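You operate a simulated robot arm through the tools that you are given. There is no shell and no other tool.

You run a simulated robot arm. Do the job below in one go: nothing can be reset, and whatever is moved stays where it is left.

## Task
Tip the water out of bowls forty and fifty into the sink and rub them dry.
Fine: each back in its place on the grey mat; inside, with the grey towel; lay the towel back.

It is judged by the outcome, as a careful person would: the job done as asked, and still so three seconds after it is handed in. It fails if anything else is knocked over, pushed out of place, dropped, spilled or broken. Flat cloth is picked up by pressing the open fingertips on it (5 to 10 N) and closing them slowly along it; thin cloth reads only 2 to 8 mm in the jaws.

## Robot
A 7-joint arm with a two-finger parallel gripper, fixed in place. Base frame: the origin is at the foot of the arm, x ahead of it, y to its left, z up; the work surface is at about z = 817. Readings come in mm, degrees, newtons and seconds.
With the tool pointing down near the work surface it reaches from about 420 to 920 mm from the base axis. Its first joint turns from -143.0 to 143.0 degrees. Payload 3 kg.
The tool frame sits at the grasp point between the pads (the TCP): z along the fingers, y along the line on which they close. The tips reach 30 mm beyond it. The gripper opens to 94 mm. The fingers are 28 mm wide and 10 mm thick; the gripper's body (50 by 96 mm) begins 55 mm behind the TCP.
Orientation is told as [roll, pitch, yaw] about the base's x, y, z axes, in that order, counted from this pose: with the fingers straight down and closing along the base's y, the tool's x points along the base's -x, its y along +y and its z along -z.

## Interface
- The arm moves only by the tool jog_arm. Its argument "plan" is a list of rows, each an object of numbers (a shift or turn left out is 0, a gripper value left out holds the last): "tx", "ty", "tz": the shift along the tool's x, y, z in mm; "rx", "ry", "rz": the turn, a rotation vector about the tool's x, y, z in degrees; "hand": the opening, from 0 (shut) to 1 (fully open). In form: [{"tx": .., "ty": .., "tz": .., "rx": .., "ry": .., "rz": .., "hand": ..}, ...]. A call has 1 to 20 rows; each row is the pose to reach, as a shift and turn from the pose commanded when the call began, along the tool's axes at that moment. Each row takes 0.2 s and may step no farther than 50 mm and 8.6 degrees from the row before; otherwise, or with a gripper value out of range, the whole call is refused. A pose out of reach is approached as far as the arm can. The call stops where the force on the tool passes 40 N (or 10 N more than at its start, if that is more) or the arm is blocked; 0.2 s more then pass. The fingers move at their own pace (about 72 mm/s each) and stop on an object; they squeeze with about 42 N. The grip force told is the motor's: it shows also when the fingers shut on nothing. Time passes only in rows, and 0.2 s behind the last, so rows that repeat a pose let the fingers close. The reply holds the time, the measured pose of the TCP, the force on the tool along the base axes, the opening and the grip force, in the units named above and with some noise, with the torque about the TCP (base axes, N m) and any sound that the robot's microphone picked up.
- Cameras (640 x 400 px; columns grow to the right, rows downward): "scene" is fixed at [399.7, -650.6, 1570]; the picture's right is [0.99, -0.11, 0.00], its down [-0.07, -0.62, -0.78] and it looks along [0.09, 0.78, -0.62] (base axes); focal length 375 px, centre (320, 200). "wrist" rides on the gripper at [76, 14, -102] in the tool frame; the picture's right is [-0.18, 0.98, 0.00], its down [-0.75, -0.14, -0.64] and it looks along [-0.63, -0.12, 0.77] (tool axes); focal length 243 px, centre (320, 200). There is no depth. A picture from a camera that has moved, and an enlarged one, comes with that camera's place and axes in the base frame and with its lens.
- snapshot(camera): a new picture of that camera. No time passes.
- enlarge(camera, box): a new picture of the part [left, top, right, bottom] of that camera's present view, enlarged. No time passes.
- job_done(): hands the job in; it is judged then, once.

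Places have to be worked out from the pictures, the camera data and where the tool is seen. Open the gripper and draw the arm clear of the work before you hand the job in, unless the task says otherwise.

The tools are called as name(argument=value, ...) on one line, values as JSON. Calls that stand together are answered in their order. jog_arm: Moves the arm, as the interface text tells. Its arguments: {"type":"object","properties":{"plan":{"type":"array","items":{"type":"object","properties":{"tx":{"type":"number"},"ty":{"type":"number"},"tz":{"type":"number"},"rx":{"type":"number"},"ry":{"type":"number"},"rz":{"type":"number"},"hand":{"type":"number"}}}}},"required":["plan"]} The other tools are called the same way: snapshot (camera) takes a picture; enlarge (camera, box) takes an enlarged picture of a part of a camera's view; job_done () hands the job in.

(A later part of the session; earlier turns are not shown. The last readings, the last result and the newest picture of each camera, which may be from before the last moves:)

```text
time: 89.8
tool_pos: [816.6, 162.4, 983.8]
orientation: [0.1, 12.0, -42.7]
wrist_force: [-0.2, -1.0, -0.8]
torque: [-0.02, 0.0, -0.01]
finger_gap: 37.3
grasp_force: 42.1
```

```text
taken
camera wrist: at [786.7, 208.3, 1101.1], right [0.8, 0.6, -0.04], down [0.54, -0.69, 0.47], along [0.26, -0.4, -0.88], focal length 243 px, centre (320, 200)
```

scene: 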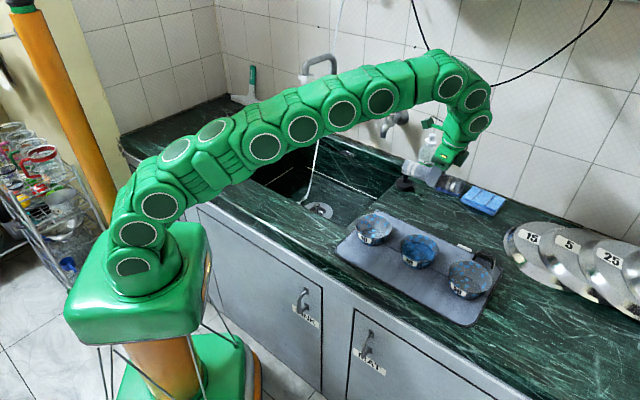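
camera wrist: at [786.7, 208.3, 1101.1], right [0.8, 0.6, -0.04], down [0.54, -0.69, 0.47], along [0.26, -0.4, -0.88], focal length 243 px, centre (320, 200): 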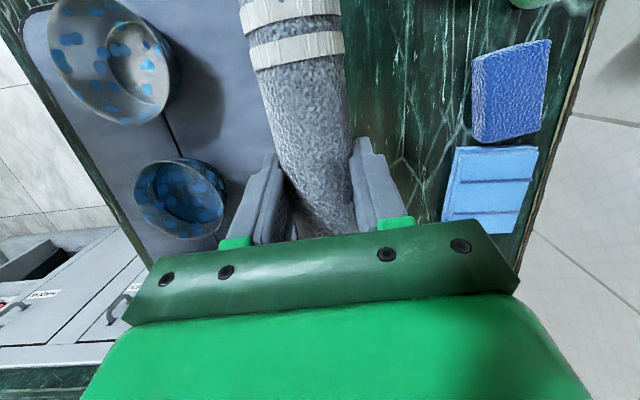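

The towel is up (about 0.8 N). I swing it so its free end points down: tilting the tool -90° about its closing axis at a safe height over the mat.

jog_arm(plan=[{"tx": 0.6, "ty": -10.6, "tz": -8.1, "ry": -7.5}, {"tx": 1.2, "ty": -21.2, "tz": -16.1, "ry": -15}, {"tx": 1.9, "ty": -31.8, "tz": -24.2, "ry": -22.5}, {"tx": 2.5, "ty": -42.4, "tz": -32.2, "ry": -30}, {"tx": 3.1, "ty": -53, "tz": -40.3, "ry": -37.5}, {"tx": 3.7, "ty": -63.6, "tz": -48.3, "ry": -45}, {"tx": 4.3, "ty": -74.2, "tz": -56.4, "ry": -52.5}, {"tx": 4.9, "ty": -84.8, "tz": -64.4, "ry": -60}, {"tx": 5.6, "ty": -95.4, "tz": -72.5, "ry": -67.5}, {"tx": 6.2, "ty": -106, "tz": -80.5, "ry": -75}, {"tx": 6.8, "ty": -116.6, "tz": -88.6, "ry": -82.5}, {"tx": 7.4, "ty": -127.2, "tz": -96.6, "ry": -90}, {"tx": 7.4, "ty": -127.2, "tz": -96.6, "ry": -90}])

snapshot(camera="scene")

snapshot(camera="wrist")

```text
time: 92.6
tool_pos: [737.9, 59.5, 1078.8]
orientation: [0.6, -78.0, -43.1]
wrist_force: [0.3, 0.0, -0.7]
torque: [0.01, -0.01, -0.03]
finger_gap: 37.5
grasp_force: 41.9
```

```text
taken
```

scene: 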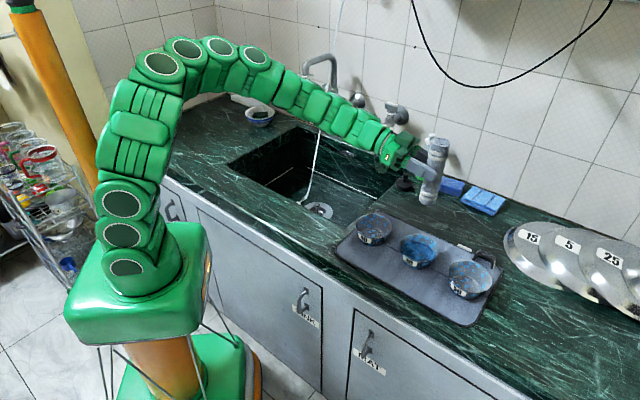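

```text
taken
camera wrist: at [663.1, 149.2, 1026.8], right [0.69, 0.7, 0.18], down [-0.44, 0.21, 0.87], along [0.57, -0.68, 0.46], focal length 243 px, centre (320, 200)
```

wrist: 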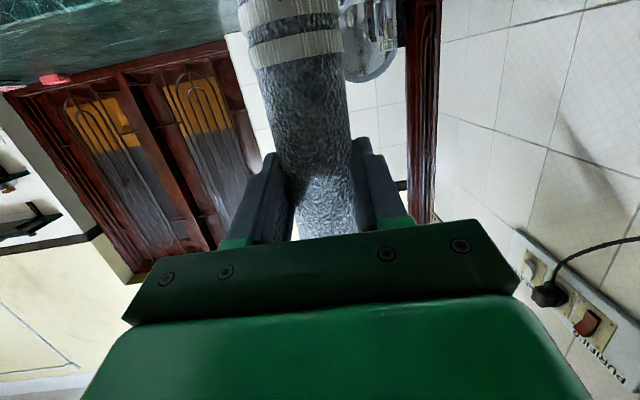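

The roll now hangs vertically. Next I turn the tool to yaw about +15° and carry the roll above bowl 50, keeping the gripper clear of bowl 30.

jog_arm(plan=[{"tx": -4.1, "ty": -9.9, "tz": 19, "rx": -7, "rz": -1.5}, {"tx": -8.1, "ty": -19.8, "tz": 38.1, "rx": -14.1, "rz": -3}, {"tx": -12.2, "ty": -29.7, "tz": 57.1, "rx": -21.1, "rz": -4.5}, {"tx": -16.2, "ty": -39.6, "tz": 76.1, "rx": -28.2, "rz": -6}, {"tx": -20.3, "ty": -49.4, "tz": 95.1, "rx": -35.2, "rz": -7.5}, {"tx": -24.3, "ty": -59.3, "tz": 114.2, "rx": -42.2, "rz": -9}, {"tx": -28.4, "ty": -69.2, "tz": 133.2, "rx": -49.3, "rz": -10.5}, {"tx": -32.4, "ty": -79.1, "tz": 152.2, "rx": -56.3, "rz": -12}, {"tx": -32.4, "ty": -79.1, "tz": 152.2, "rx": -56.3, "rz": -12}])

snapshot(camera="scene")

enlarge(camera="scene", box=[400, 140, 560, 300])

```text
time: 94.6
tool_pos: [922.8, -36.3, 1049.5]
orientation: [-1.9, -59.9, 11.0]
wrist_force: [-1.6, -8.7, 3.8]
torque: [0.35, 0.17, 0.49]
finger_gap: 37.3
grasp_force: 41.7
out of reach, approached as far as the arm can: row 2, 3, 4, 5, 6, 7, 8, 9
```

```text
taken
```

scene: 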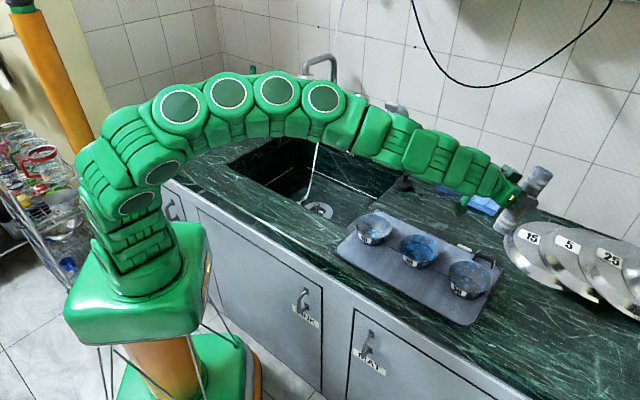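

```text
2.50 times, centred on (480, 220) of scene
camera zoom: at [399.7, -650.6, 1570.0], right [0.99, -0.11, 0.0], down [-0.07, -0.62, -0.78], along [0.09, 0.78, -0.62], focal length 937 px, centre (-80, 150)
```

zoom: 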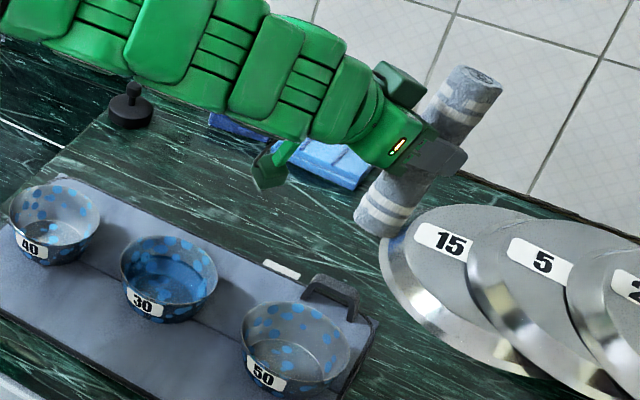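

The arm ran into a joint limit with that yaw and ended up at (923,-36,1050), with an 8.7 N side reading. I hold still for a moment to see whether that force is real.

jog_arm(plan=[{"tx": 0}, {"tx": 0}])

enlarge(camera="scene", box=[440, 150, 640, 310])

```text
time: 95.2
tool_pos: [923.9, -34.9, 1057.2]
orientation: [4.1, -61.5, 4.4]
wrist_force: [-0.8, -0.3, 0.0]
torque: [0.05, 0.01, 0.03]
finger_gap: 37.2
grasp_force: 41.7
```

```text
2.50 times, centred on (540, 230) of scene
camera zoom: at [399.7, -650.6, 1570.0], right [0.99, -0.11, 0.0], down [-0.07, -0.62, -0.78], along [0.09, 0.78, -0.62], focal length 937 px, centre (-230, 125)
```

zoom: 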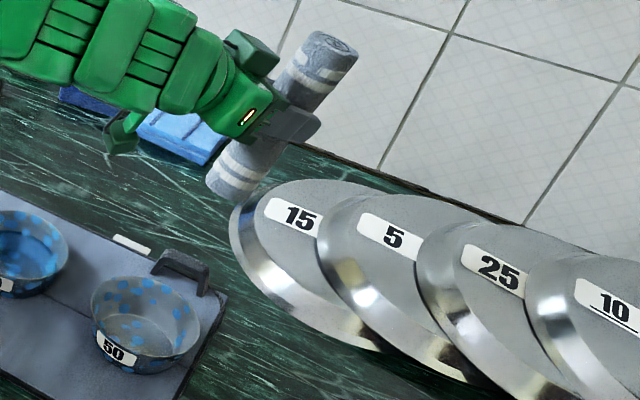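

The force was only dynamic and nothing was touched. I draw back and return the tool to vertical with radial yaw, from which the tilt worked well before.

jog_arm(plan=[{"tx": 3.6, "ty": -3.7, "tz": -17, "ry": 6.8}, {"tx": 7.3, "ty": -7.3, "tz": -34, "ry": 13.7}, {"tx": 10.9, "ty": -11, "tz": -51.1, "ry": 20.5}, {"tx": 14.5, "ty": -14.6, "tz": -68.1, "ry": 27.3}, {"tx": 18.2, "ty": -18.3, "tz": -85.1, "ry": 34.2}, {"tx": 21.8, "ty": -21.9, "tz": -102.1, "ry": 41}, {"tx": 25.4, "ty": -25.6, "tz": -119.2, "ry": 47.8}, {"tx": 29.1, "ty": -29.2, "tz": -136.2, "ry": 54.7}, {"tx": 32.7, "ty": -32.9, "tz": -153.2, "ry": 61.5}, {"tx": 32.7, "ty": -32.9, "tz": -153.2, "ry": 61.5}])

snapshot(camera="scene")

snapshot(camera="wrist")

```text
time: 97.4
tool_pos: [781.6, -100.8, 1088.0]
orientation: [1.9, 0.0, 7.9]
wrist_force: [-0.4, 0.1, -0.9]
torque: [0.0, 0.0, 0.0]
finger_gap: 37.4
grasp_force: 42.0
```

```text
taken
```

scene: 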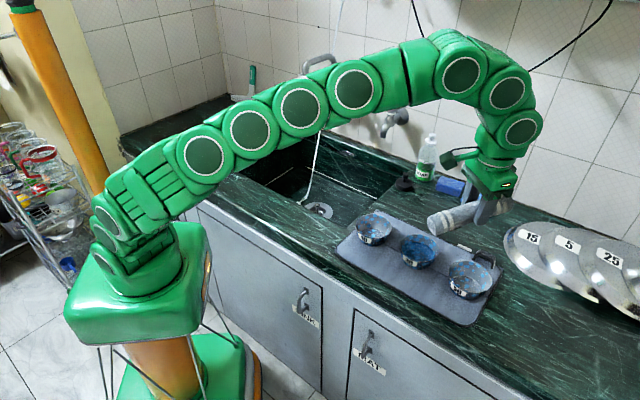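

```text
taken
camera wrist: at [704.6, -101.0, 1191.8], right [0.05, 1.0, 0.03], down [0.77, -0.06, 0.64], along [0.64, 0.0, -0.77], focal length 243 px, centre (320, 200)
```

wrist: 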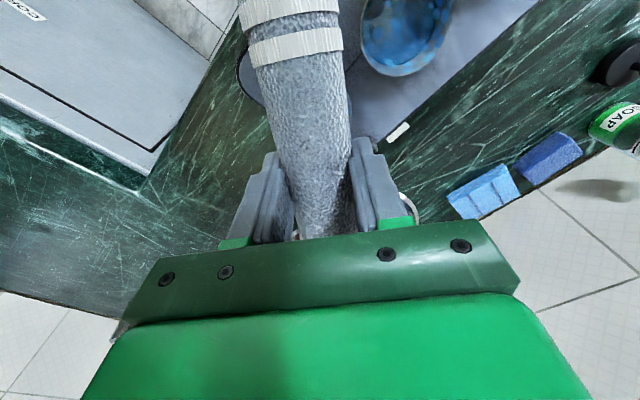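

The tool is vertical again above bowl 50 at yaw 8°. I tilt it in two stages from here, checking that the arm follows.

jog_arm(plan=[{"tx": -3, "ty": -0.5, "tz": 4.7, "ry": -7}, {"tx": -6, "ty": -1, "tz": 9.3, "ry": -14}, {"tx": -9, "ty": -1.5, "tz": 14, "ry": -21}, {"tx": -12, "ty": -2, "tz": 18.7, "ry": -28}, {"tx": -15, "ty": -2.5, "tz": 23.3, "ry": -35}, {"tx": -18.4, "ty": -3, "tz": 28, "ry": -42}, {"tx": -18.4, "ty": -3, "tz": 28, "ry": -42}])

jog_arm(plan=[{"ry": -6}, {"ry": -12}, {"ry": -18}, {"ry": -24}, {"ry": -30}, {"ry": -36}, {"ry": -36}])

snapshot(camera="scene")

```text
time: 99.0
tool_pos: [801.6, -99.7, 1059.1]
orientation: [2.5, -42.1, 6.2]
wrist_force: [0.3, 0.2, -0.9]
torque: [0.02, 0.02, 0.02]
finger_gap: 37.6
grasp_force: 41.9
```

```text
time: 100.6
tool_pos: [799.7, -101.4, 1059.3]
orientation: [9.2, -77.9, -1.2]
wrist_force: [-0.2, 0.4, -0.7]
torque: [-0.04, 0.04, 0.02]
finger_gap: 37.0
grasp_force: 41.5
```

```text
taken
```

scene: 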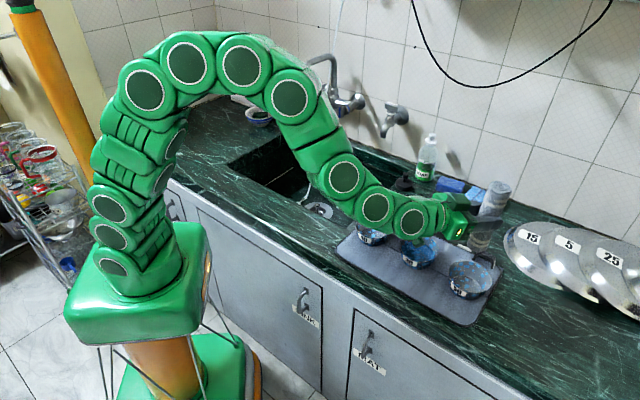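

The roll hangs upright at bowl 50's location. I enlarge to check alignment before lowering.

enlarge(camera="scene", box=[410, 170, 530, 310])

snapshot(camera="wrist")

```text
2.86 times, centred on (470, 240) of scene
camera zoom: at [399.7, -650.6, 1570.0], right [0.99, -0.11, 0.0], down [-0.07, -0.62, -0.78], along [0.09, 0.78, -0.62], focal length 1070 px, centre (-109, 86)
```

zoom: 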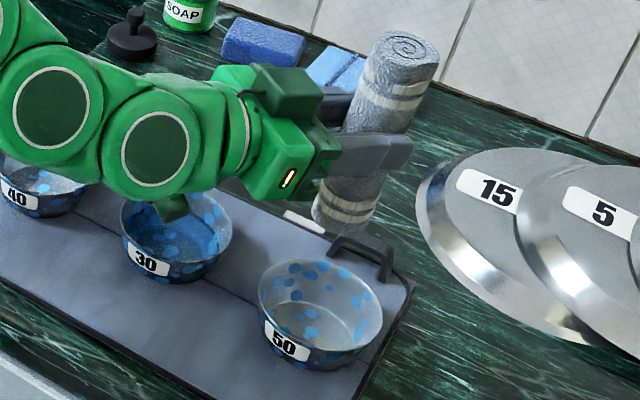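

```text
taken
camera wrist: at [683.7, -101.6, 1007.7], right [-0.1, 0.97, 0.21], down [-0.45, -0.23, 0.86], along [0.89, -0.01, 0.46], focal length 243 px, centre (320, 200)
```

wrist: 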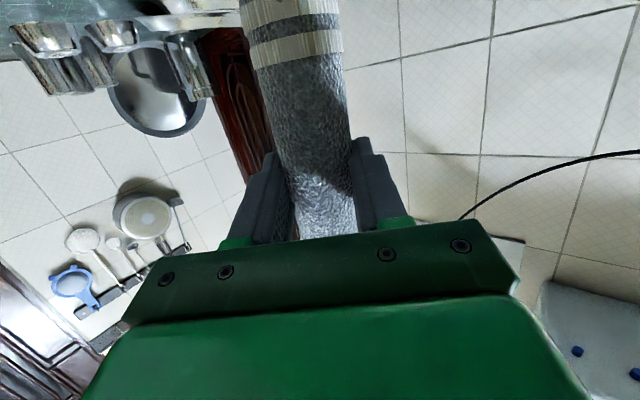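

The roll is nearly exactly vertical and a few mm off the bowl's centre. I correct by (+2,-5) mm and lower it 85 mm, to just above the rim, for a check.

jog_arm(plan=[{"tx": 16.5, "ty": -1.6, "tz": 3.8, "rx": 0.1, "ry": 0.06, "rz": -0.4}, {"tx": 33.1, "ty": -3.2, "tz": 7.5, "rx": 0.2, "ry": 0.12, "rz": -0.8}, {"tx": 49.6, "ty": -4.8, "tz": 11.3, "rx": 0.3, "ry": 0.2, "rz": -1.3}, {"tx": 66.1, "ty": -6.4, "tz": 15, "rx": 0.4, "ry": 0.26, "rz": -1.84}, {"tx": 82.7, "ty": -8, "tz": 18.8, "rx": 0.4, "ry": 0.26, "rz": -1.84}, {"tx": 82.7, "ty": -8, "tz": 18.8, "rx": 0.4, "ry": 0.26, "rz": -1.84}])

enlarge(camera="scene", box=[410, 200, 530, 310])

```text
time: 102.0
tool_pos: [802.6, -104.6, 975.0]
orientation: [0.3, -77.9, 7.6]
wrist_force: [-0.1, -0.6, -0.9]
torque: [-0.03, 0.03, 0.02]
finger_gap: 37.3
grasp_force: 42.1
```

```text
3.64 times, centred on (470, 255) of scene
camera zoom: at [399.7, -650.6, 1570.0], right [0.99, -0.11, 0.0], down [-0.07, -0.62, -0.78], along [0.09, 0.78, -0.62], focal length 1362 px, centre (-226, 0)
```

zoom: 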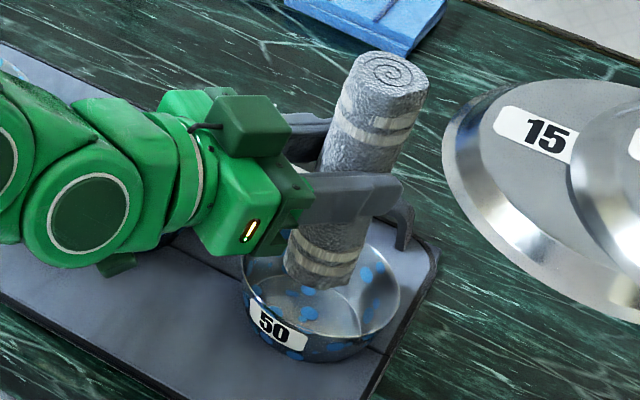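

The roll's end sits over the middle of bowl 50. I lower it into the bowl, slowly for the last part.

jog_arm(plan=[{"tx": 9.8, "ty": -0.5, "tz": 2}, {"tx": 19.6, "ty": -1, "tz": 4}, {"tx": 29.3, "ty": -1.5, "tz": 6}, {"tx": 34.2, "ty": -2, "tz": 7}, {"tx": 37.2, "ty": -2, "tz": 7.7}, {"tx": 39.1, "ty": -2, "tz": 8.1}, {"tx": 39.1, "ty": -2, "tz": 8.1}])

enlarge(camera="scene", box=[410, 200, 530, 310])

```text
time: 103.6
tool_pos: [803.4, -108.5, 935.3]
orientation: [0.4, -77.7, 7.6]
wrist_force: [-0.3, 0.0, -0.5]
torque: [0.01, -0.03, 0.05]
finger_gap: 37.5
grasp_force: 41.7
```

```text
3.64 times, centred on (470, 255) of scene
camera zoom: at [399.7, -650.6, 1570.0], right [0.99, -0.11, 0.0], down [-0.07, -0.62, -0.78], along [0.09, 0.78, -0.62], focal length 1362 px, centre (-226, 0)
```

zoom: 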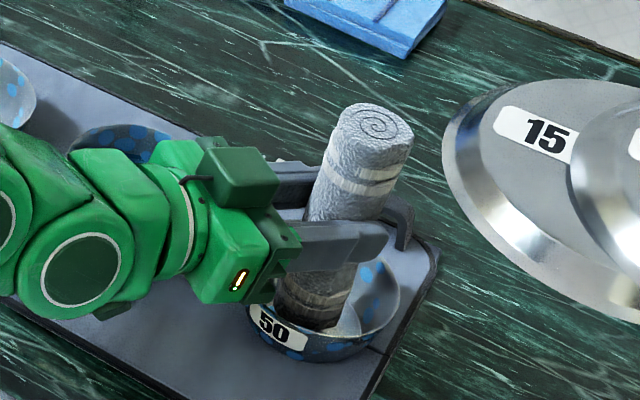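

No contact yet. I go down in small steps, checking the force.

jog_arm(plan=[{"tx": 1.5, "tz": 0.3}, {"tx": 2.9, "tz": 0.6}, {"tx": 2.9, "tz": 0.6}])

jog_arm(plan=[{"tx": 1, "tz": 0.2}, {"tx": 2, "tz": 0.4}, {"tx": 2, "tz": 0.4}])

```text
time: 104.4
tool_pos: [803.4, -109.1, 932.3]
orientation: [0.4, -77.7, 7.6]
wrist_force: [-0.2, 0.9, -0.7]
torque: [0.02, -0.01, 0.01]
finger_gap: 37.3
grasp_force: 42.4
```

```text
time: 105.2
tool_pos: [803.9, -108.2, 928.8]
orientation: [0.3, -77.8, 7.7]
wrist_force: [0.5, 1.0, -0.8]
torque: [0.0, 0.01, -0.01]
finger_gap: 37.2
grasp_force: 41.9
```

Still no contact; I continue in 2 mm steps.

jog_arm(plan=[{"tx": 1, "tz": 0.2}, {"tx": 2, "tz": 0.4}, {"tx": 2, "tz": 0.4}])

jog_arm(plan=[{"tx": 1, "tz": 0.2}, {"tx": 2, "tz": 0.4}, {"tx": 2, "tz": 0.4}])

```text
time: 106.0
tool_pos: [803.0, -109.4, 926.4]
orientation: [0.3, -77.8, 7.8]
wrist_force: [1.6, 0.3, 0.0]
torque: [0.0, 0.0, -0.02]
finger_gap: 37.3
grasp_force: 42.5
```

```text
time: 106.8
tool_pos: [803.5, -107.7, 925.2]
orientation: [0.3, -77.9, 7.8]
wrist_force: [0.5, 2.0, 4.0]
torque: [0.12, -0.09, 0.02]
finger_gap: 37.7
grasp_force: 42.0
```

Contact at about 4–5 N: the towel end rests on the bottom. I rub the bottom with a small circle, watching the forces.

jog_arm(plan=[{"tx": -0.76, "ty": -0.82, "tz": 5.91}, {"tx": -0.5, "ty": 3.58, "tz": 4.73}, {"tx": 0.32, "ty": 5.94, "tz": 0.91}, {"tx": 1.24, "ty": 4.73, "tz": -3.4}, {"tx": 1.74, "ty": 0.82, "tz": -5.71}, {"tx": 1.48, "ty": -3.58, "tz": -4.53}, {"tx": 0.66, "ty": -5.94, "tz": -0.71}, {"tx": -0.26, "ty": -4.73, "tz": 3.6}, {"tx": -0.76, "ty": -0.82, "tz": 5.91}])

enlarge(camera="scene", box=[410, 200, 530, 310])

```text
time: 108.8
tool_pos: [809.3, -107.1, 925.3]
orientation: [0.3, -77.9, 7.7]
wrist_force: [-1.7, -3.7, 6.5]
torque: [-0.32, -0.12, -0.13]
finger_gap: 37.6
grasp_force: 42.5
```

```text
3.64 times, centred on (470, 255) of scene
camera zoom: at [399.7, -650.6, 1570.0], right [0.99, -0.11, 0.0], down [-0.07, -0.62, -0.78], along [0.09, 0.78, -0.62], focal length 1362 px, centre (-226, 0)
```

zoom: 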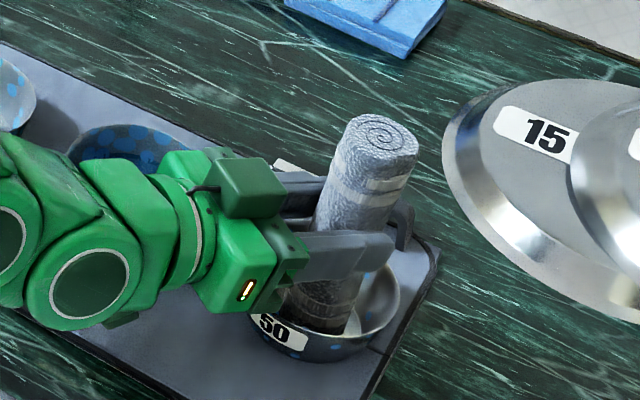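

Rubbing works at about 6 N down with the bowl staying put. I make a wider circle to cover the bottom out to its edge.

jog_arm(plan=[{"tx": -0.83, "ty": -0.55, "tz": 3.88}, {"tx": -0.69, "ty": 4.58, "tz": 3.25}, {"tx": -0.03, "ty": 8.71, "tz": 0.19}, {"tx": 0.97, "ty": 10.72, "tz": -4.47}, {"tx": 2.05, "ty": 10.08, "tz": -9.49}, {"tx": 2.91, "ty": 6.96, "tz": -13.53}, {"tx": 3.33, "ty": 2.19, "tz": -15.5}, {"tx": 3.19, "ty": -2.94, "tz": -14.87}, {"tx": 2.53, "ty": -7.07, "tz": -11.81}, {"tx": 1.53, "ty": -9.08, "tz": -7.15}, {"tx": 0.45, "ty": -8.44, "tz": -2.13}, {"tx": -0.41, "ty": -5.32, "tz": 1.91}, {"tx": -0.83, "ty": -0.55, "tz": 3.88}])

enlarge(camera="scene", box=[410, 200, 530, 310])

```text
time: 111.6
tool_pos: [813.6, -108.5, 925.5]
orientation: [0.3, -77.8, 7.6]
wrist_force: [-1.7, -5.4, 10.5]
torque: [-0.46, -0.13, -0.14]
finger_gap: 37.0
grasp_force: 41.9
```

```text
3.64 times, centred on (470, 255) of scene
camera zoom: at [399.7, -650.6, 1570.0], right [0.99, -0.11, 0.0], down [-0.07, -0.62, -0.78], along [0.09, 0.78, -0.62], focal length 1362 px, centre (-226, 0)
```

zoom: 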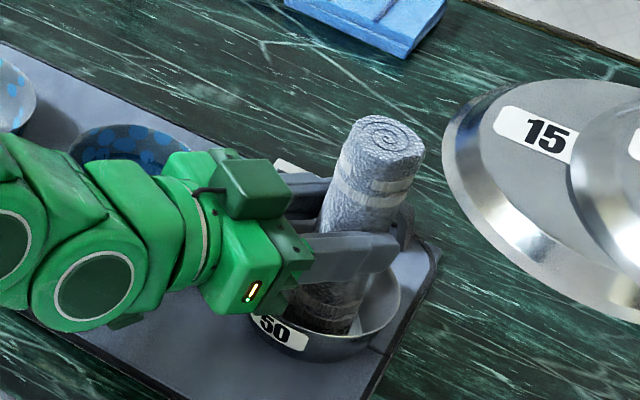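

Force is about 10 N. The bowl's look seems to have changed, so I enlarge to see it closely.

enlarge(camera="scene", box=[435, 245, 515, 310])

```text
6.15 times, centred on (475, 278) of scene
camera zoom: at [399.7, -650.6, 1570.0], right [0.99, -0.11, 0.0], down [-0.07, -0.62, -0.78], along [0.09, 0.78, -0.62], focal length 2305 px, centre (-634, -277)
```

zoom: 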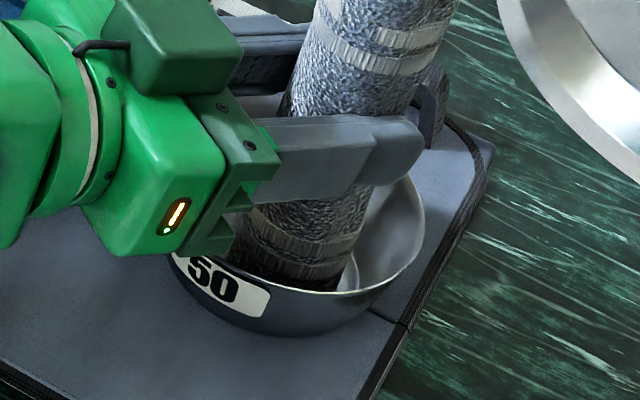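

The spots – evidently the wet film – have vanished from bowl 50, so it has rubbed dry. I make one more lighter circle the other way for thoroughness, ending at the centre.

jog_arm(plan=[{"tx": -0.36, "ty": -4.77, "tz": -2.14}, {"tx": 0.5, "ty": -7.89, "tz": -6.18}, {"tx": 1.58, "ty": -8.53, "tz": -11.2}, {"tx": 2.58, "ty": -6.52, "tz": -15.86}, {"tx": 3.24, "ty": -2.39, "tz": -18.92}, {"tx": 3.38, "ty": 2.74, "tz": -19.55}, {"tx": 2.96, "ty": 7.51, "tz": -17.58}, {"tx": 2.1, "ty": 10.63, "tz": -13.54}, {"tx": 1.02, "ty": 11.27, "tz": -8.52}, {"tx": 0.02, "ty": 9.26, "tz": -3.86}, {"tx": -0.64, "ty": 5.13, "tz": -0.8}, {"tx": -0.78, "ty": 0, "tz": -0.17}, {"tx": 0.3, "ty": 0.7, "tz": -5}, {"tx": 0.8, "ty": 1.37, "tz": -9.9}])

enlarge(camera="scene", box=[435, 245, 515, 310])

```text
time: 114.6
tool_pos: [802.0, -109.4, 925.9]
orientation: [0.3, -77.8, 7.7]
wrist_force: [-0.4, -0.7, -0.7]
torque: [0.02, 0.01, -0.01]
finger_gap: 37.3
grasp_force: 42.0
```

```text
6.15 times, centred on (475, 278) of scene
camera zoom: at [399.7, -650.6, 1570.0], right [0.99, -0.11, 0.0], down [-0.07, -0.62, -0.78], along [0.09, 0.78, -0.62], focal length 2305 px, centre (-634, -277)
```

zoom: 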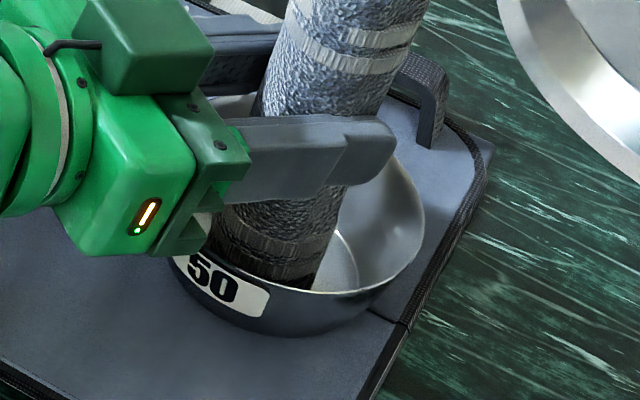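

Bowl 50 is clean of wet spots and has not moved. I lift the roll straight out.

jog_arm(plan=[{"tx": -9.8, "tz": -2.1}, {"tx": -29.3, "tz": -6.3}, {"tx": -58.7, "tz": -12.6}, {"tx": -88, "tz": -18.9}, {"tx": -117.3, "tz": -25.2}, {"tx": -136.9, "tz": -29.3}, {"tx": -136.9, "tz": -29.3}])

enlarge(camera="scene", box=[340, 200, 520, 320])

```text
time: 116.2
tool_pos: [802.2, -110.2, 1066.2]
orientation: [0.4, -77.9, 7.6]
wrist_force: [-0.3, 0.2, -1.7]
torque: [0.0, 0.01, -0.03]
finger_gap: 37.5
grasp_force: 41.9
```

```text
3.33 times, centred on (430, 260) of scene
camera zoom: at [399.7, -650.6, 1570.0], right [0.99, -0.11, 0.0], down [-0.07, -0.62, -0.78], along [0.09, 0.78, -0.62], focal length 1249 px, centre (-47, 0)
```

zoom: 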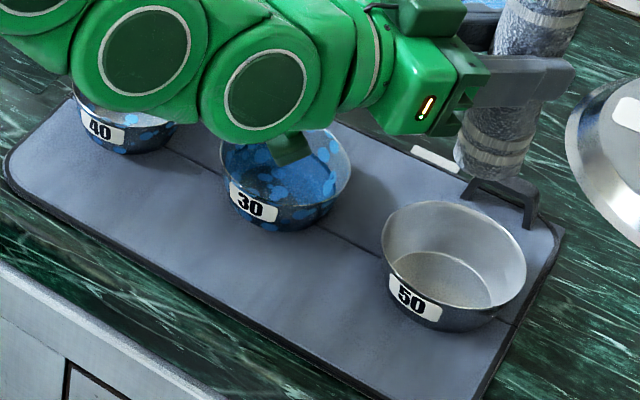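

Bowl 50 is visibly dry and in place. For bowl 40 (closer to the base) I first reduce the tilt to 50°, leaving the roll leaning about 28°, which keeps the wrist in reach.

jog_arm(plan=[{"ry": 5.6}, {"ry": 11.2}, {"ry": 16.8}, {"ry": 22.4}, {"ry": 28}, {"ry": 28}])

jog_arm(plan=[{"tx": 12.1, "ty": 28.4, "tz": -7.4}, {"tx": 24.2, "ty": 56.7, "tz": -14.9}, {"tx": 36.3, "ty": 85.1, "tz": -22.3}, {"tx": 48.4, "ty": 113.5, "tz": -29.7}, {"tx": 60.5, "ty": 141.8, "tz": -37.1}, {"tx": 72.6, "ty": 170.2, "tz": -44.6}, {"tx": 84.7, "ty": 198.5, "tz": -52}, {"tx": 96.8, "ty": 226.9, "tz": -59.4}, {"tx": 96.8, "ty": 226.9, "tz": -59.4}])

enlarge(camera="scene", box=[320, 130, 480, 260])

snapshot(camera="wrist")

```text
time: 117.6
tool_pos: [803.1, -107.8, 1066.5]
orientation: [0.2, -49.8, 7.9]
wrist_force: [1.4, -0.4, -0.1]
torque: [-0.02, 0.0, 0.01]
finger_gap: 37.2
grasp_force: 42.0
```

```text
time: 119.6
tool_pos: [665.8, 103.7, 1029.7]
orientation: [0.2, -49.8, 8.0]
wrist_force: [-0.4, 0.0, -1.0]
torque: [0.02, -0.02, 0.01]
finger_gap: 37.1
grasp_force: 42.2
```

```text
3.08 times, centred on (400, 195) of scene
camera zoom: at [399.7, -650.6, 1570.0], right [0.99, -0.11, 0.0], down [-0.07, -0.62, -0.78], along [0.09, 0.78, -0.62], focal length 1153 px, centre (74, 215)
```

zoom: 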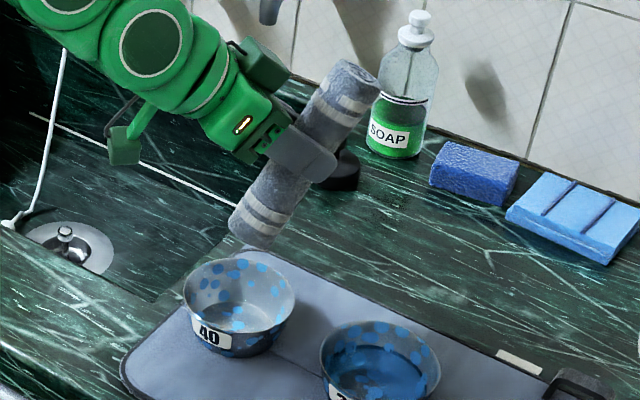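

```text
taken
camera wrist: at [537.3, 100.2, 1038.6], right [-0.02, 0.99, 0.14], down [0.02, -0.14, 0.99], along [1.0, 0.02, -0.01], focal length 243 px, centre (320, 200)
```

wrist: 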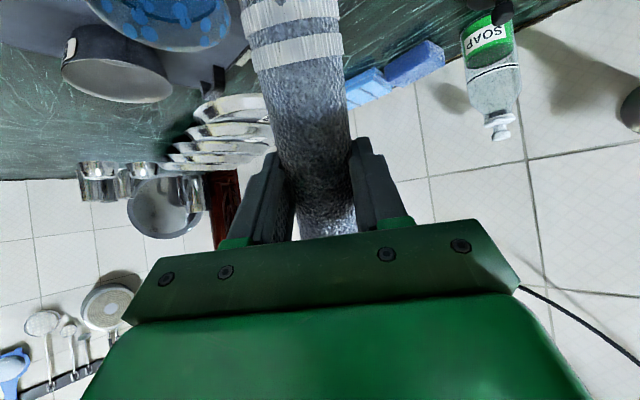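

The arm follows fine here. The roll end is over bowl 40; I lower it partway into the bowl and check.

jog_arm(plan=[{"tx": 13.2, "ty": -0.6, "tz": 7.6}, {"tx": 26.4, "ty": -1.2, "tz": 15.2}, {"tx": 39.6, "ty": -1.7, "tz": 22.9}, {"tx": 52.8, "ty": -2.3, "tz": 30.5}, {"tx": 66, "ty": -2.9, "tz": 38.1}, {"tx": 66, "ty": -2.9, "tz": 38.1}])

enlarge(camera="scene", box=[335, 180, 435, 255])

```text
time: 121.0
tool_pos: [652.0, 99.2, 957.2]
orientation: [0.1, -49.8, 7.9]
wrist_force: [0.1, 0.0, -0.9]
torque: [0.03, 0.02, 0.02]
finger_gap: 37.2
grasp_force: 41.9
```

```text
5.33 times, centred on (385, 218) of scene
camera zoom: at [399.7, -650.6, 1570.0], right [0.99, -0.11, 0.0], down [-0.07, -0.62, -0.78], along [0.09, 0.78, -0.62], focal length 1998 px, centre (-27, 107)
```

zoom: 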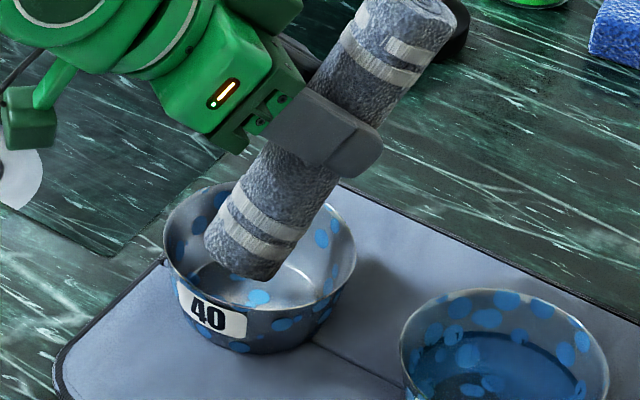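

The roll end is inside the rim with room all round. I lower further in small steps until it touches the bottom.

jog_arm(plan=[{"tx": 3.8, "tz": 3.2}, {"tx": 7.6, "tz": 6.5}, {"tx": 11.5, "tz": 9.7}, {"tx": 13.8, "tz": 11.6}, {"tx": 13.8, "tz": 11.6}])

jog_arm(plan=[{"tx": 1.5, "tz": 1.3}, {"tx": 3.1, "tz": 2.6}, {"tx": 3.1, "tz": 2.6}])

```text
time: 122.2
tool_pos: [653.2, 97.1, 937.5]
orientation: [0.1, -49.8, 8.0]
wrist_force: [-0.9, -0.6, -0.8]
torque: [0.0, 0.04, 0.0]
finger_gap: 37.6
grasp_force: 41.6
```

```text
time: 123.0
tool_pos: [654.0, 98.7, 933.8]
orientation: [0.1, -49.8, 7.9]
wrist_force: [-0.5, -0.4, -0.5]
torque: [0.07, 0.02, 0.01]
finger_gap: 37.3
grasp_force: 42.0
```

No contact yet at z≈934; I continue in 2–3 mm steps.

jog_arm(plan=[{"tx": 1.1, "tz": 1}, {"tx": 2.3, "tz": 1.9}, {"tx": 2.3, "tz": 1.9}])

jog_arm(plan=[{"tx": 0.8, "tz": 0.6}, {"tx": 1.5, "tz": 1.3}, {"tx": 1.5, "tz": 1.3}])

```text
time: 123.8
tool_pos: [651.6, 96.4, 931.2]
orientation: [0.1, -49.8, 7.9]
wrist_force: [-0.3, -0.6, -1.6]
torque: [0.01, -0.01, -0.01]
finger_gap: 37.4
grasp_force: 42.2
```

```text
time: 124.6
tool_pos: [651.0, 95.7, 929.4]
orientation: [0.2, -50.0, 7.9]
wrist_force: [0.5, 0.9, 11.3]
torque: [0.09, 0.07, -0.01]
finger_gap: 37.2
grasp_force: 42.2
```

Contact at about 11 N. I back off slightly and rub in a circle of 7 mm radius.

jog_arm(plan=[{"tx": -2.5, "ty": -0.5, "tz": 2.4}, {"tx": -4.78, "ty": -0.97, "tz": 5.03}, {"tx": -4.5, "ty": 2.62, "tz": 4.69}, {"tx": -3.1, "ty": 5.51, "tz": 3.03}, {"tx": -0.94, "ty": 6.93, "tz": 0.48}, {"tx": 1.38, "ty": 6.49, "tz": -2.27}, {"tx": 3.24, "ty": 4.31, "tz": -4.47}, {"tx": 4.16, "ty": 0.97, "tz": -5.55}, {"tx": 3.88, "ty": -2.62, "tz": -5.21}, {"tx": 2.48, "ty": -5.51, "tz": -3.55}, {"tx": 0.32, "ty": -6.93, "tz": -1}, {"tx": -2, "ty": -6.49, "tz": 1.75}, {"tx": -3.86, "ty": -4.31, "tz": 3.95}, {"tx": -4.78, "ty": -0.97, "tz": 5.03}])

enlarge(camera="scene", box=[335, 180, 435, 255])

```text
time: 127.6
tool_pos: [658.8, 97.5, 929.4]
orientation: [0.1, -49.9, 7.8]
wrist_force: [-0.4, -1.8, 6.9]
torque: [-0.21, 0.17, 0.05]
finger_gap: 37.5
grasp_force: 42.4
```

```text
5.33 times, centred on (385, 218) of scene
camera zoom: at [399.7, -650.6, 1570.0], right [0.99, -0.11, 0.0], down [-0.07, -0.62, -0.78], along [0.09, 0.78, -0.62], focal length 1998 px, centre (-27, 107)
```

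zoom: 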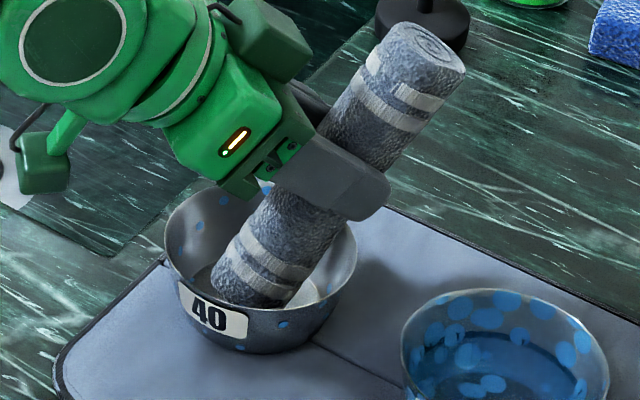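

The wet spots have shrunk to a few specks. Another circle, in the opposite direction.

jog_arm(plan=[{"tx": 0.92, "ty": -3.34, "tz": -1.08}, {"tx": 2.78, "ty": -5.52, "tz": -3.28}, {"tx": 5.1, "ty": -5.96, "tz": -6.03}, {"tx": 7.26, "ty": -4.54, "tz": -8.58}, {"tx": 8.66, "ty": -1.65, "tz": -10.24}, {"tx": 8.94, "ty": 1.94, "tz": -10.58}, {"tx": 8.02, "ty": 5.28, "tz": -9.5}, {"tx": 6.16, "ty": 7.46, "tz": -7.3}, {"tx": 3.84, "ty": 7.9, "tz": -4.55}, {"tx": 1.68, "ty": 6.48, "tz": -2}, {"tx": 0.28, "ty": 3.59, "tz": -0.34}, {"tx": 0, "ty": 0, "tz": 0}, {"tx": 0.92, "ty": -3.34, "tz": -1.08}, {"tx": 2.78, "ty": -5.52, "tz": -3.28}, {"tx": 5.1, "ty": -5.96, "tz": -6.03}, {"tx": 7.26, "ty": -4.54, "tz": -8.58}, {"tx": 8.66, "ty": -1.65, "tz": -10.24}, {"tx": 8.94, "ty": 1.94, "tz": -10.58}])

enlarge(camera="scene", box=[335, 180, 435, 255])

```text
time: 131.4
tool_pos: [644.5, 98.5, 929.7]
orientation: [0.1, -49.7, 7.9]
wrist_force: [0.6, -0.8, -0.7]
torque: [-0.01, -0.03, 0.02]
finger_gap: 37.5
grasp_force: 42.0
```

```text
5.33 times, centred on (385, 218) of scene
camera zoom: at [399.7, -650.6, 1570.0], right [0.99, -0.11, 0.0], down [-0.07, -0.62, -0.78], along [0.09, 0.78, -0.62], focal length 1998 px, centre (-27, 107)
```

zoom: 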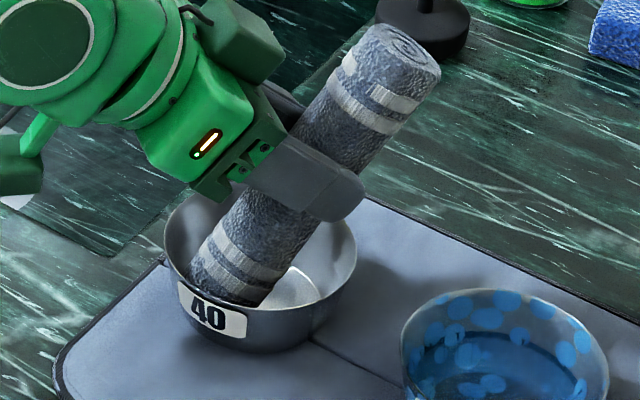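

All spots are gone from bowl 40 as well. I make one more slightly firmer circle for thoroughness.

jog_arm(plan=[{"tx": -0.6, "ty": 3.34, "tz": 1.3}, {"tx": -2.5, "ty": 5.52, "tz": 3.5}, {"tx": -4.8, "ty": 5.96, "tz": 6.3}, {"tx": -6.95, "ty": 4.54, "tz": 8.8}, {"tx": -8.35, "ty": 1.65, "tz": 10.5}, {"tx": -8.6, "ty": -1.94, "tz": 10.8}, {"tx": -7.7, "ty": -5.28, "tz": 9.8}, {"tx": -5.85, "ty": -7.46, "tz": 7.6}, {"tx": -3.5, "ty": -7.9, "tz": 4.8}, {"tx": -1.4, "ty": -6.48, "tz": 2.3}, {"tx": 0, "ty": -3.59, "tz": 0.6}, {"tx": 0.3, "ty": 0, "tz": 0.26}, {"tx": -2, "ty": 0, "tz": 2.6}])

enlarge(camera="scene", box=[335, 180, 435, 255])

```text
time: 134.2
tool_pos: [647.3, 98.0, 929.4]
orientation: [0.1, -49.8, 7.9]
wrist_force: [0.0, -0.1, -1.6]
torque: [0.03, 0.04, 0.0]
finger_gap: 37.2
grasp_force: 41.8
```

```text
5.33 times, centred on (385, 218) of scene
camera zoom: at [399.7, -650.6, 1570.0], right [0.99, -0.11, 0.0], down [-0.07, -0.62, -0.78], along [0.09, 0.78, -0.62], focal length 1998 px, centre (-27, 107)
```

zoom: 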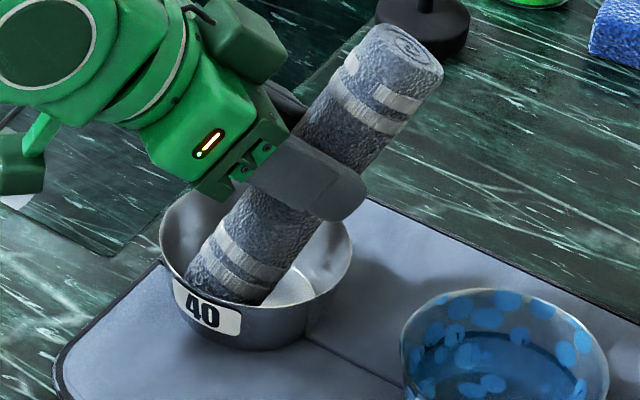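

Bowl 40 is dry and only shifted 2–3 mm. I lift the roll straight out and then bring the tool back to vertical.

jog_arm(plan=[{"tx": -7.6, "tz": -6.5}, {"tx": -22.9, "tz": -19.4}, {"tx": -42, "tz": -35.5}, {"tx": -64.2, "tz": -54.2}, {"tx": -84, "tz": -71}, {"tx": -84, "tz": -71}])

jog_arm(plan=[{"tx": -9.1, "ty": 1.7, "tz": 6.4, "ry": 7.1}, {"tx": -18.3, "ty": 3.3, "tz": 12.7, "ry": 14.3}, {"tx": -27.4, "ty": 5, "tz": 19.1, "ry": 21.4}, {"tx": -36.5, "ty": 6.6, "tz": 25.5, "ry": 28.5}, {"tx": -45.6, "ty": 8.3, "tz": 31.9, "ry": 35.6}, {"tx": -54.8, "ty": 9.9, "tz": 38.2, "ry": 42.8}, {"tx": -63.9, "ty": 11.6, "tz": 44.6, "ry": 49.9}, {"tx": -63.9, "ty": 11.6, "tz": 44.6, "ry": 49.9}])

snapshot(camera="scene")

enlarge(camera="scene", box=[335, 190, 515, 320])

```text
time: 135.6
tool_pos: [646.0, 95.7, 1037.7]
orientation: [0.1, -50.0, 7.9]
wrist_force: [0.5, 0.2, -1.1]
torque: [0.01, -0.03, -0.02]
finger_gap: 37.4
grasp_force: 42.2
```

```text
time: 137.4
tool_pos: [721.1, 119.0, 1060.3]
orientation: [0.1, 0.2, 8.0]
wrist_force: [0.8, -0.1, -0.8]
torque: [0.0, 0.0, -0.01]
finger_gap: 37.2
grasp_force: 41.2
```

```text
taken
```

scene: 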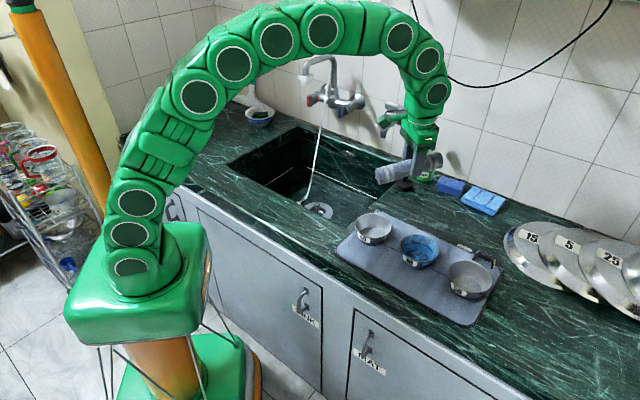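

```text
3.08 times, centred on (425, 255) of scene
camera zoom: at [399.7, -650.6, 1570.0], right [0.99, -0.11, 0.0], down [-0.07, -0.62, -0.78], along [0.09, 0.78, -0.62], focal length 1153 px, centre (-3, 31)
```

zoom: 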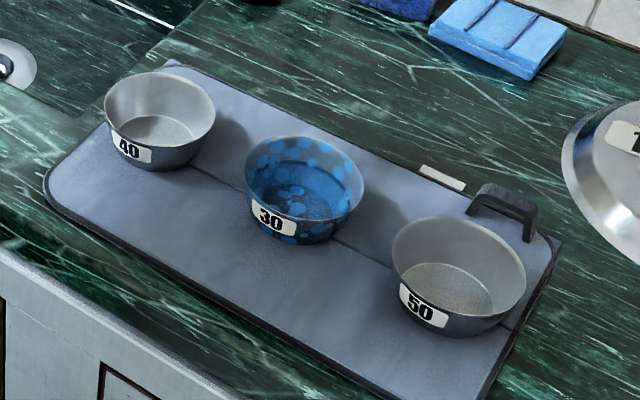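

Both bowls 40 and 50 are dry and in place; bowl 30 is untouched. Now I turn the towel back to its old direction (yaw -42.6°, tilt 12°) above its place.

jog_arm(plan=[{"tx": -12.8, "ty": 3.8, "tz": 9.4, "rx": -0.66, "ry": 1.4, "rz": 6.3}, {"tx": -25.6, "ty": 7.7, "tz": 18.8, "rx": -1.3, "ry": 2.8, "rz": 12.6}, {"tx": -38.3, "ty": 11.5, "tz": 28.1, "rx": -2, "ry": 4.2, "rz": 18.9}, {"tx": -51.1, "ty": 15.3, "tz": 37.5, "rx": -2.65, "ry": 5.6, "rz": 25.2}, {"tx": -63.9, "ty": 19.1, "tz": 46.9, "rx": -3.3, "ry": 7, "rz": 31.5}, {"tx": -76.7, "ty": 23, "tz": 56.3, "rx": -4, "ry": 8.4, "rz": 37.8}, {"tx": -89.4, "ty": 26.8, "tz": 65.6, "rx": -4.6, "ry": 9.8, "rz": 44.1}, {"tx": -102.2, "ty": 30.6, "tz": 75, "rx": -5.3, "ry": 11.2, "rz": 50.4}, {"tx": -102.2, "ty": 30.6, "tz": 75, "rx": -5.3, "ry": 11.2, "rz": 50.4}])

snapshot(camera="wrist")

enlarge(camera="scene", box=[385, 120, 505, 240])

```text
time: 139.4
tool_pos: [819.8, 163.6, 984.4]
orientation: [0.0, 12.1, -42.7]
wrist_force: [0.9, 0.1, -1.2]
torque: [-0.01, -0.05, -0.02]
finger_gap: 37.5
grasp_force: 41.9
```

```text
taken
camera wrist: at [790.1, 209.9, 1101.2], right [0.8, 0.6, -0.04], down [0.55, -0.69, 0.47], along [0.26, -0.4, -0.88], focal length 243 px, centre (320, 200)
```

wrist: 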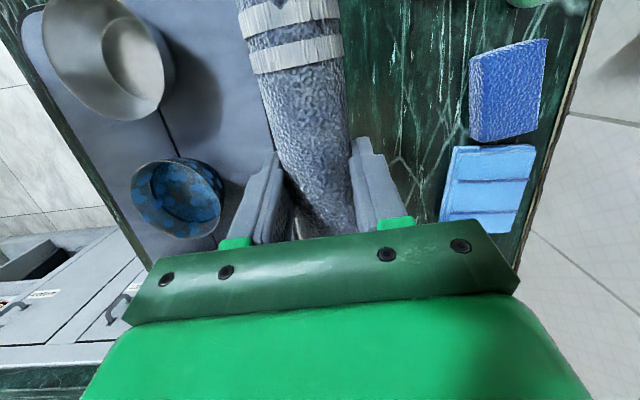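

```text
3.33 times, centred on (445, 180) of scene
camera zoom: at [399.7, -650.6, 1570.0], right [0.99, -0.11, 0.0], down [-0.07, -0.62, -0.78], along [0.09, 0.78, -0.62], focal length 1249 px, centre (-97, 267)
```

zoom: 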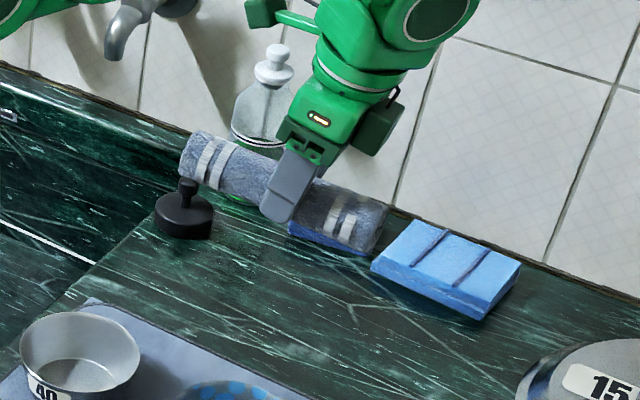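

The towel hangs level above its place, as it was picked up. I lower it, slowly near the end.

jog_arm(plan=[{"tx": -5.2, "tz": 24.5}, {"tx": -10.4, "tz": 48.9}, {"tx": -15.6, "tz": 73.4}, {"tx": -20.8, "tz": 97.8}, {"tx": -23.9, "tz": 112.5}, {"tx": -25.4, "tz": 119.3}, {"tx": -26.4, "tz": 124.2}, {"tx": -26.4, "tz": 124.2}])

enlarge(camera="scene", box=[385, 150, 505, 240])

```text
time: 141.2
tool_pos: [818.2, 165.4, 858.2]
orientation: [0.0, 12.1, -42.6]
wrist_force: [-3.1, -1.0, 10.3]
torque: [-0.59, -0.45, -0.19]
finger_gap: 37.1
grasp_force: 42.1
```

```text
4.44 times, centred on (445, 195) of scene
camera zoom: at [399.7, -650.6, 1570.0], right [0.99, -0.11, 0.0], down [-0.07, -0.62, -0.78], along [0.09, 0.78, -0.62], focal length 1665 px, centre (-236, 222)
```

zoom: 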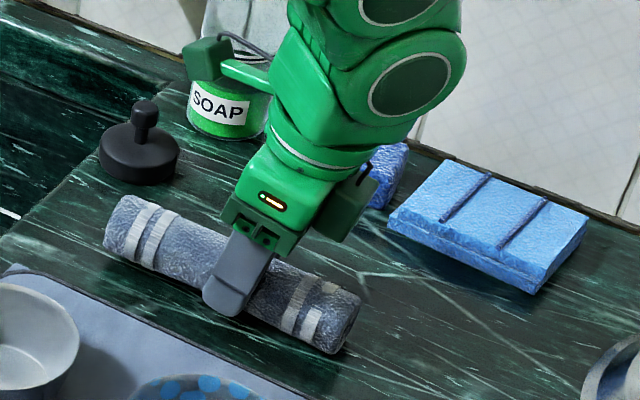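

The far end of the roll touches first (torque shows contact about 72 mm toward it), so the roll sits about 4° tipped in the grip. I level it by rotating -4.3° and lower the last 5 mm.

jog_arm(plan=[{"ry": -1.1}, {"ry": -2.2}, {"ry": -3.3}, {"ry": -4.3}, {"tx": -0.4, "tz": 2, "ry": -4.3}, {"tx": -0.8, "tz": 3.9, "ry": -4.3}, {"tx": -0.8, "tz": 3.9, "ry": -4.3}])

enlarge(camera="scene", box=[385, 150, 505, 240])

```text
time: 142.8
tool_pos: [818.2, 164.2, 854.9]
orientation: [0.1, 7.7, -42.7]
wrist_force: [1.5, -1.1, 16.7]
torque: [0.65, 0.68, -0.06]
finger_gap: 37.6
grasp_force: 42.3
```

```text
4.44 times, centred on (445, 195) of scene
camera zoom: at [399.7, -650.6, 1570.0], right [0.99, -0.11, 0.0], down [-0.07, -0.62, -0.78], along [0.09, 0.78, -0.62], focal length 1665 px, centre (-236, 222)
```

zoom: 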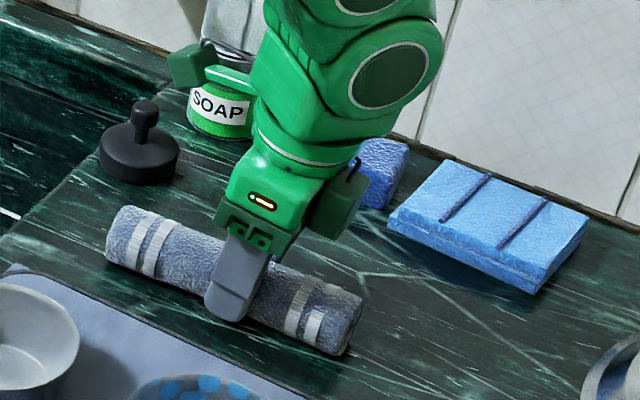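

The roll now lies flat with both ends touching. I ease off 1 mm and open slowly.

jog_arm(plan=[{"tx": 0.13, "tz": -1}, {"tx": 0.13, "tz": -1}, {"tx": 0.13, "tz": -1, "hand": 0.4}, {"tx": 0.13, "tz": -1, "hand": 0.45}, {"tx": 0.13, "tz": -1, "hand": 0.5}, {"tx": 0.13, "tz": -1, "hand": 0.58}, {"tx": 0.13, "tz": -1, "hand": 0.68}, {"tx": 0.13, "tz": -1, "hand": 0.72}, {"tx": 0.13, "tz": -1, "hand": 0.72}])

enlarge(camera="scene", box=[385, 150, 505, 240])

snapshot(camera="wrist")

```text
time: 144.8
tool_pos: [819.4, 164.0, 854.3]
orientation: [0.0, 7.7, -42.6]
wrist_force: [-0.6, 0.1, -1.0]
torque: [-0.02, -0.01, -0.02]
finger_gap: 67.6
grasp_force: 0.1
```

```text
4.44 times, centred on (445, 195) of scene
camera zoom: at [399.7, -650.6, 1570.0], right [0.99, -0.11, 0.0], down [-0.07, -0.62, -0.78], along [0.09, 0.78, -0.62], focal length 1665 px, centre (-236, 222)
```

zoom: 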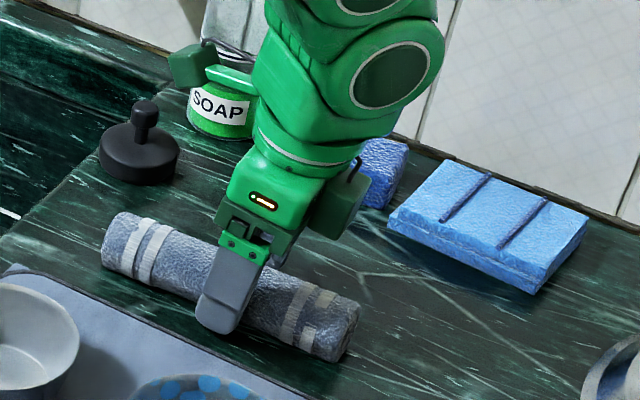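

```text
taken
camera wrist: at [782.7, 215.9, 967.0], right [0.8, 0.6, -0.03], down [0.52, -0.67, 0.53], along [0.3, -0.44, -0.85], focal length 243 px, centre (320, 200)
```

wrist: 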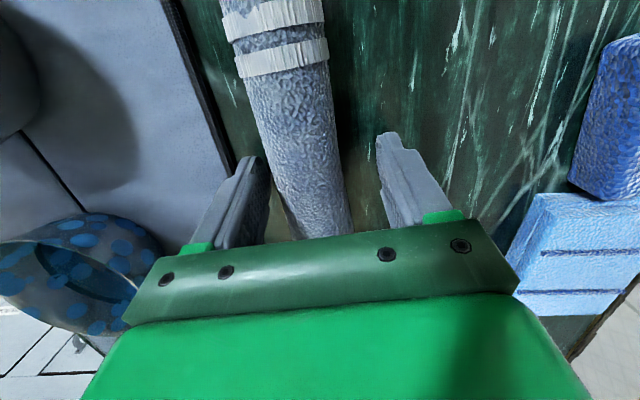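

The towel is released and lies about 5–7 mm toward the mat from its old line. I wait a moment to see that it is at rest.

jog_arm(plan=[{"tx": 0}, {"tx": 0}, {"tx": 0}, {"tx": 0}])

snapshot(camera="wrist")

```text
time: 145.8
tool_pos: [818.6, 163.6, 853.9]
orientation: [-0.1, 7.7, -42.7]
wrist_force: [-0.2, -0.3, -0.4]
torque: [-0.01, 0.02, 0.0]
finger_gap: 67.7
grasp_force: 0.2
```

```text
taken
camera wrist: at [782.8, 215.9, 967.0], right [0.8, 0.6, -0.03], down [0.52, -0.67, 0.53], along [0.3, -0.44, -0.85], focal length 243 px, centre (320, 200)
```

wrist: 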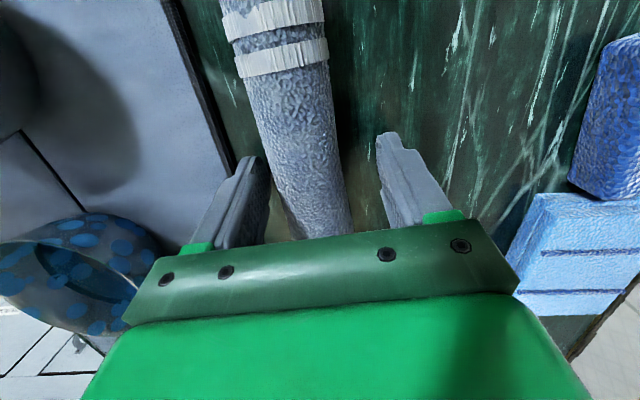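

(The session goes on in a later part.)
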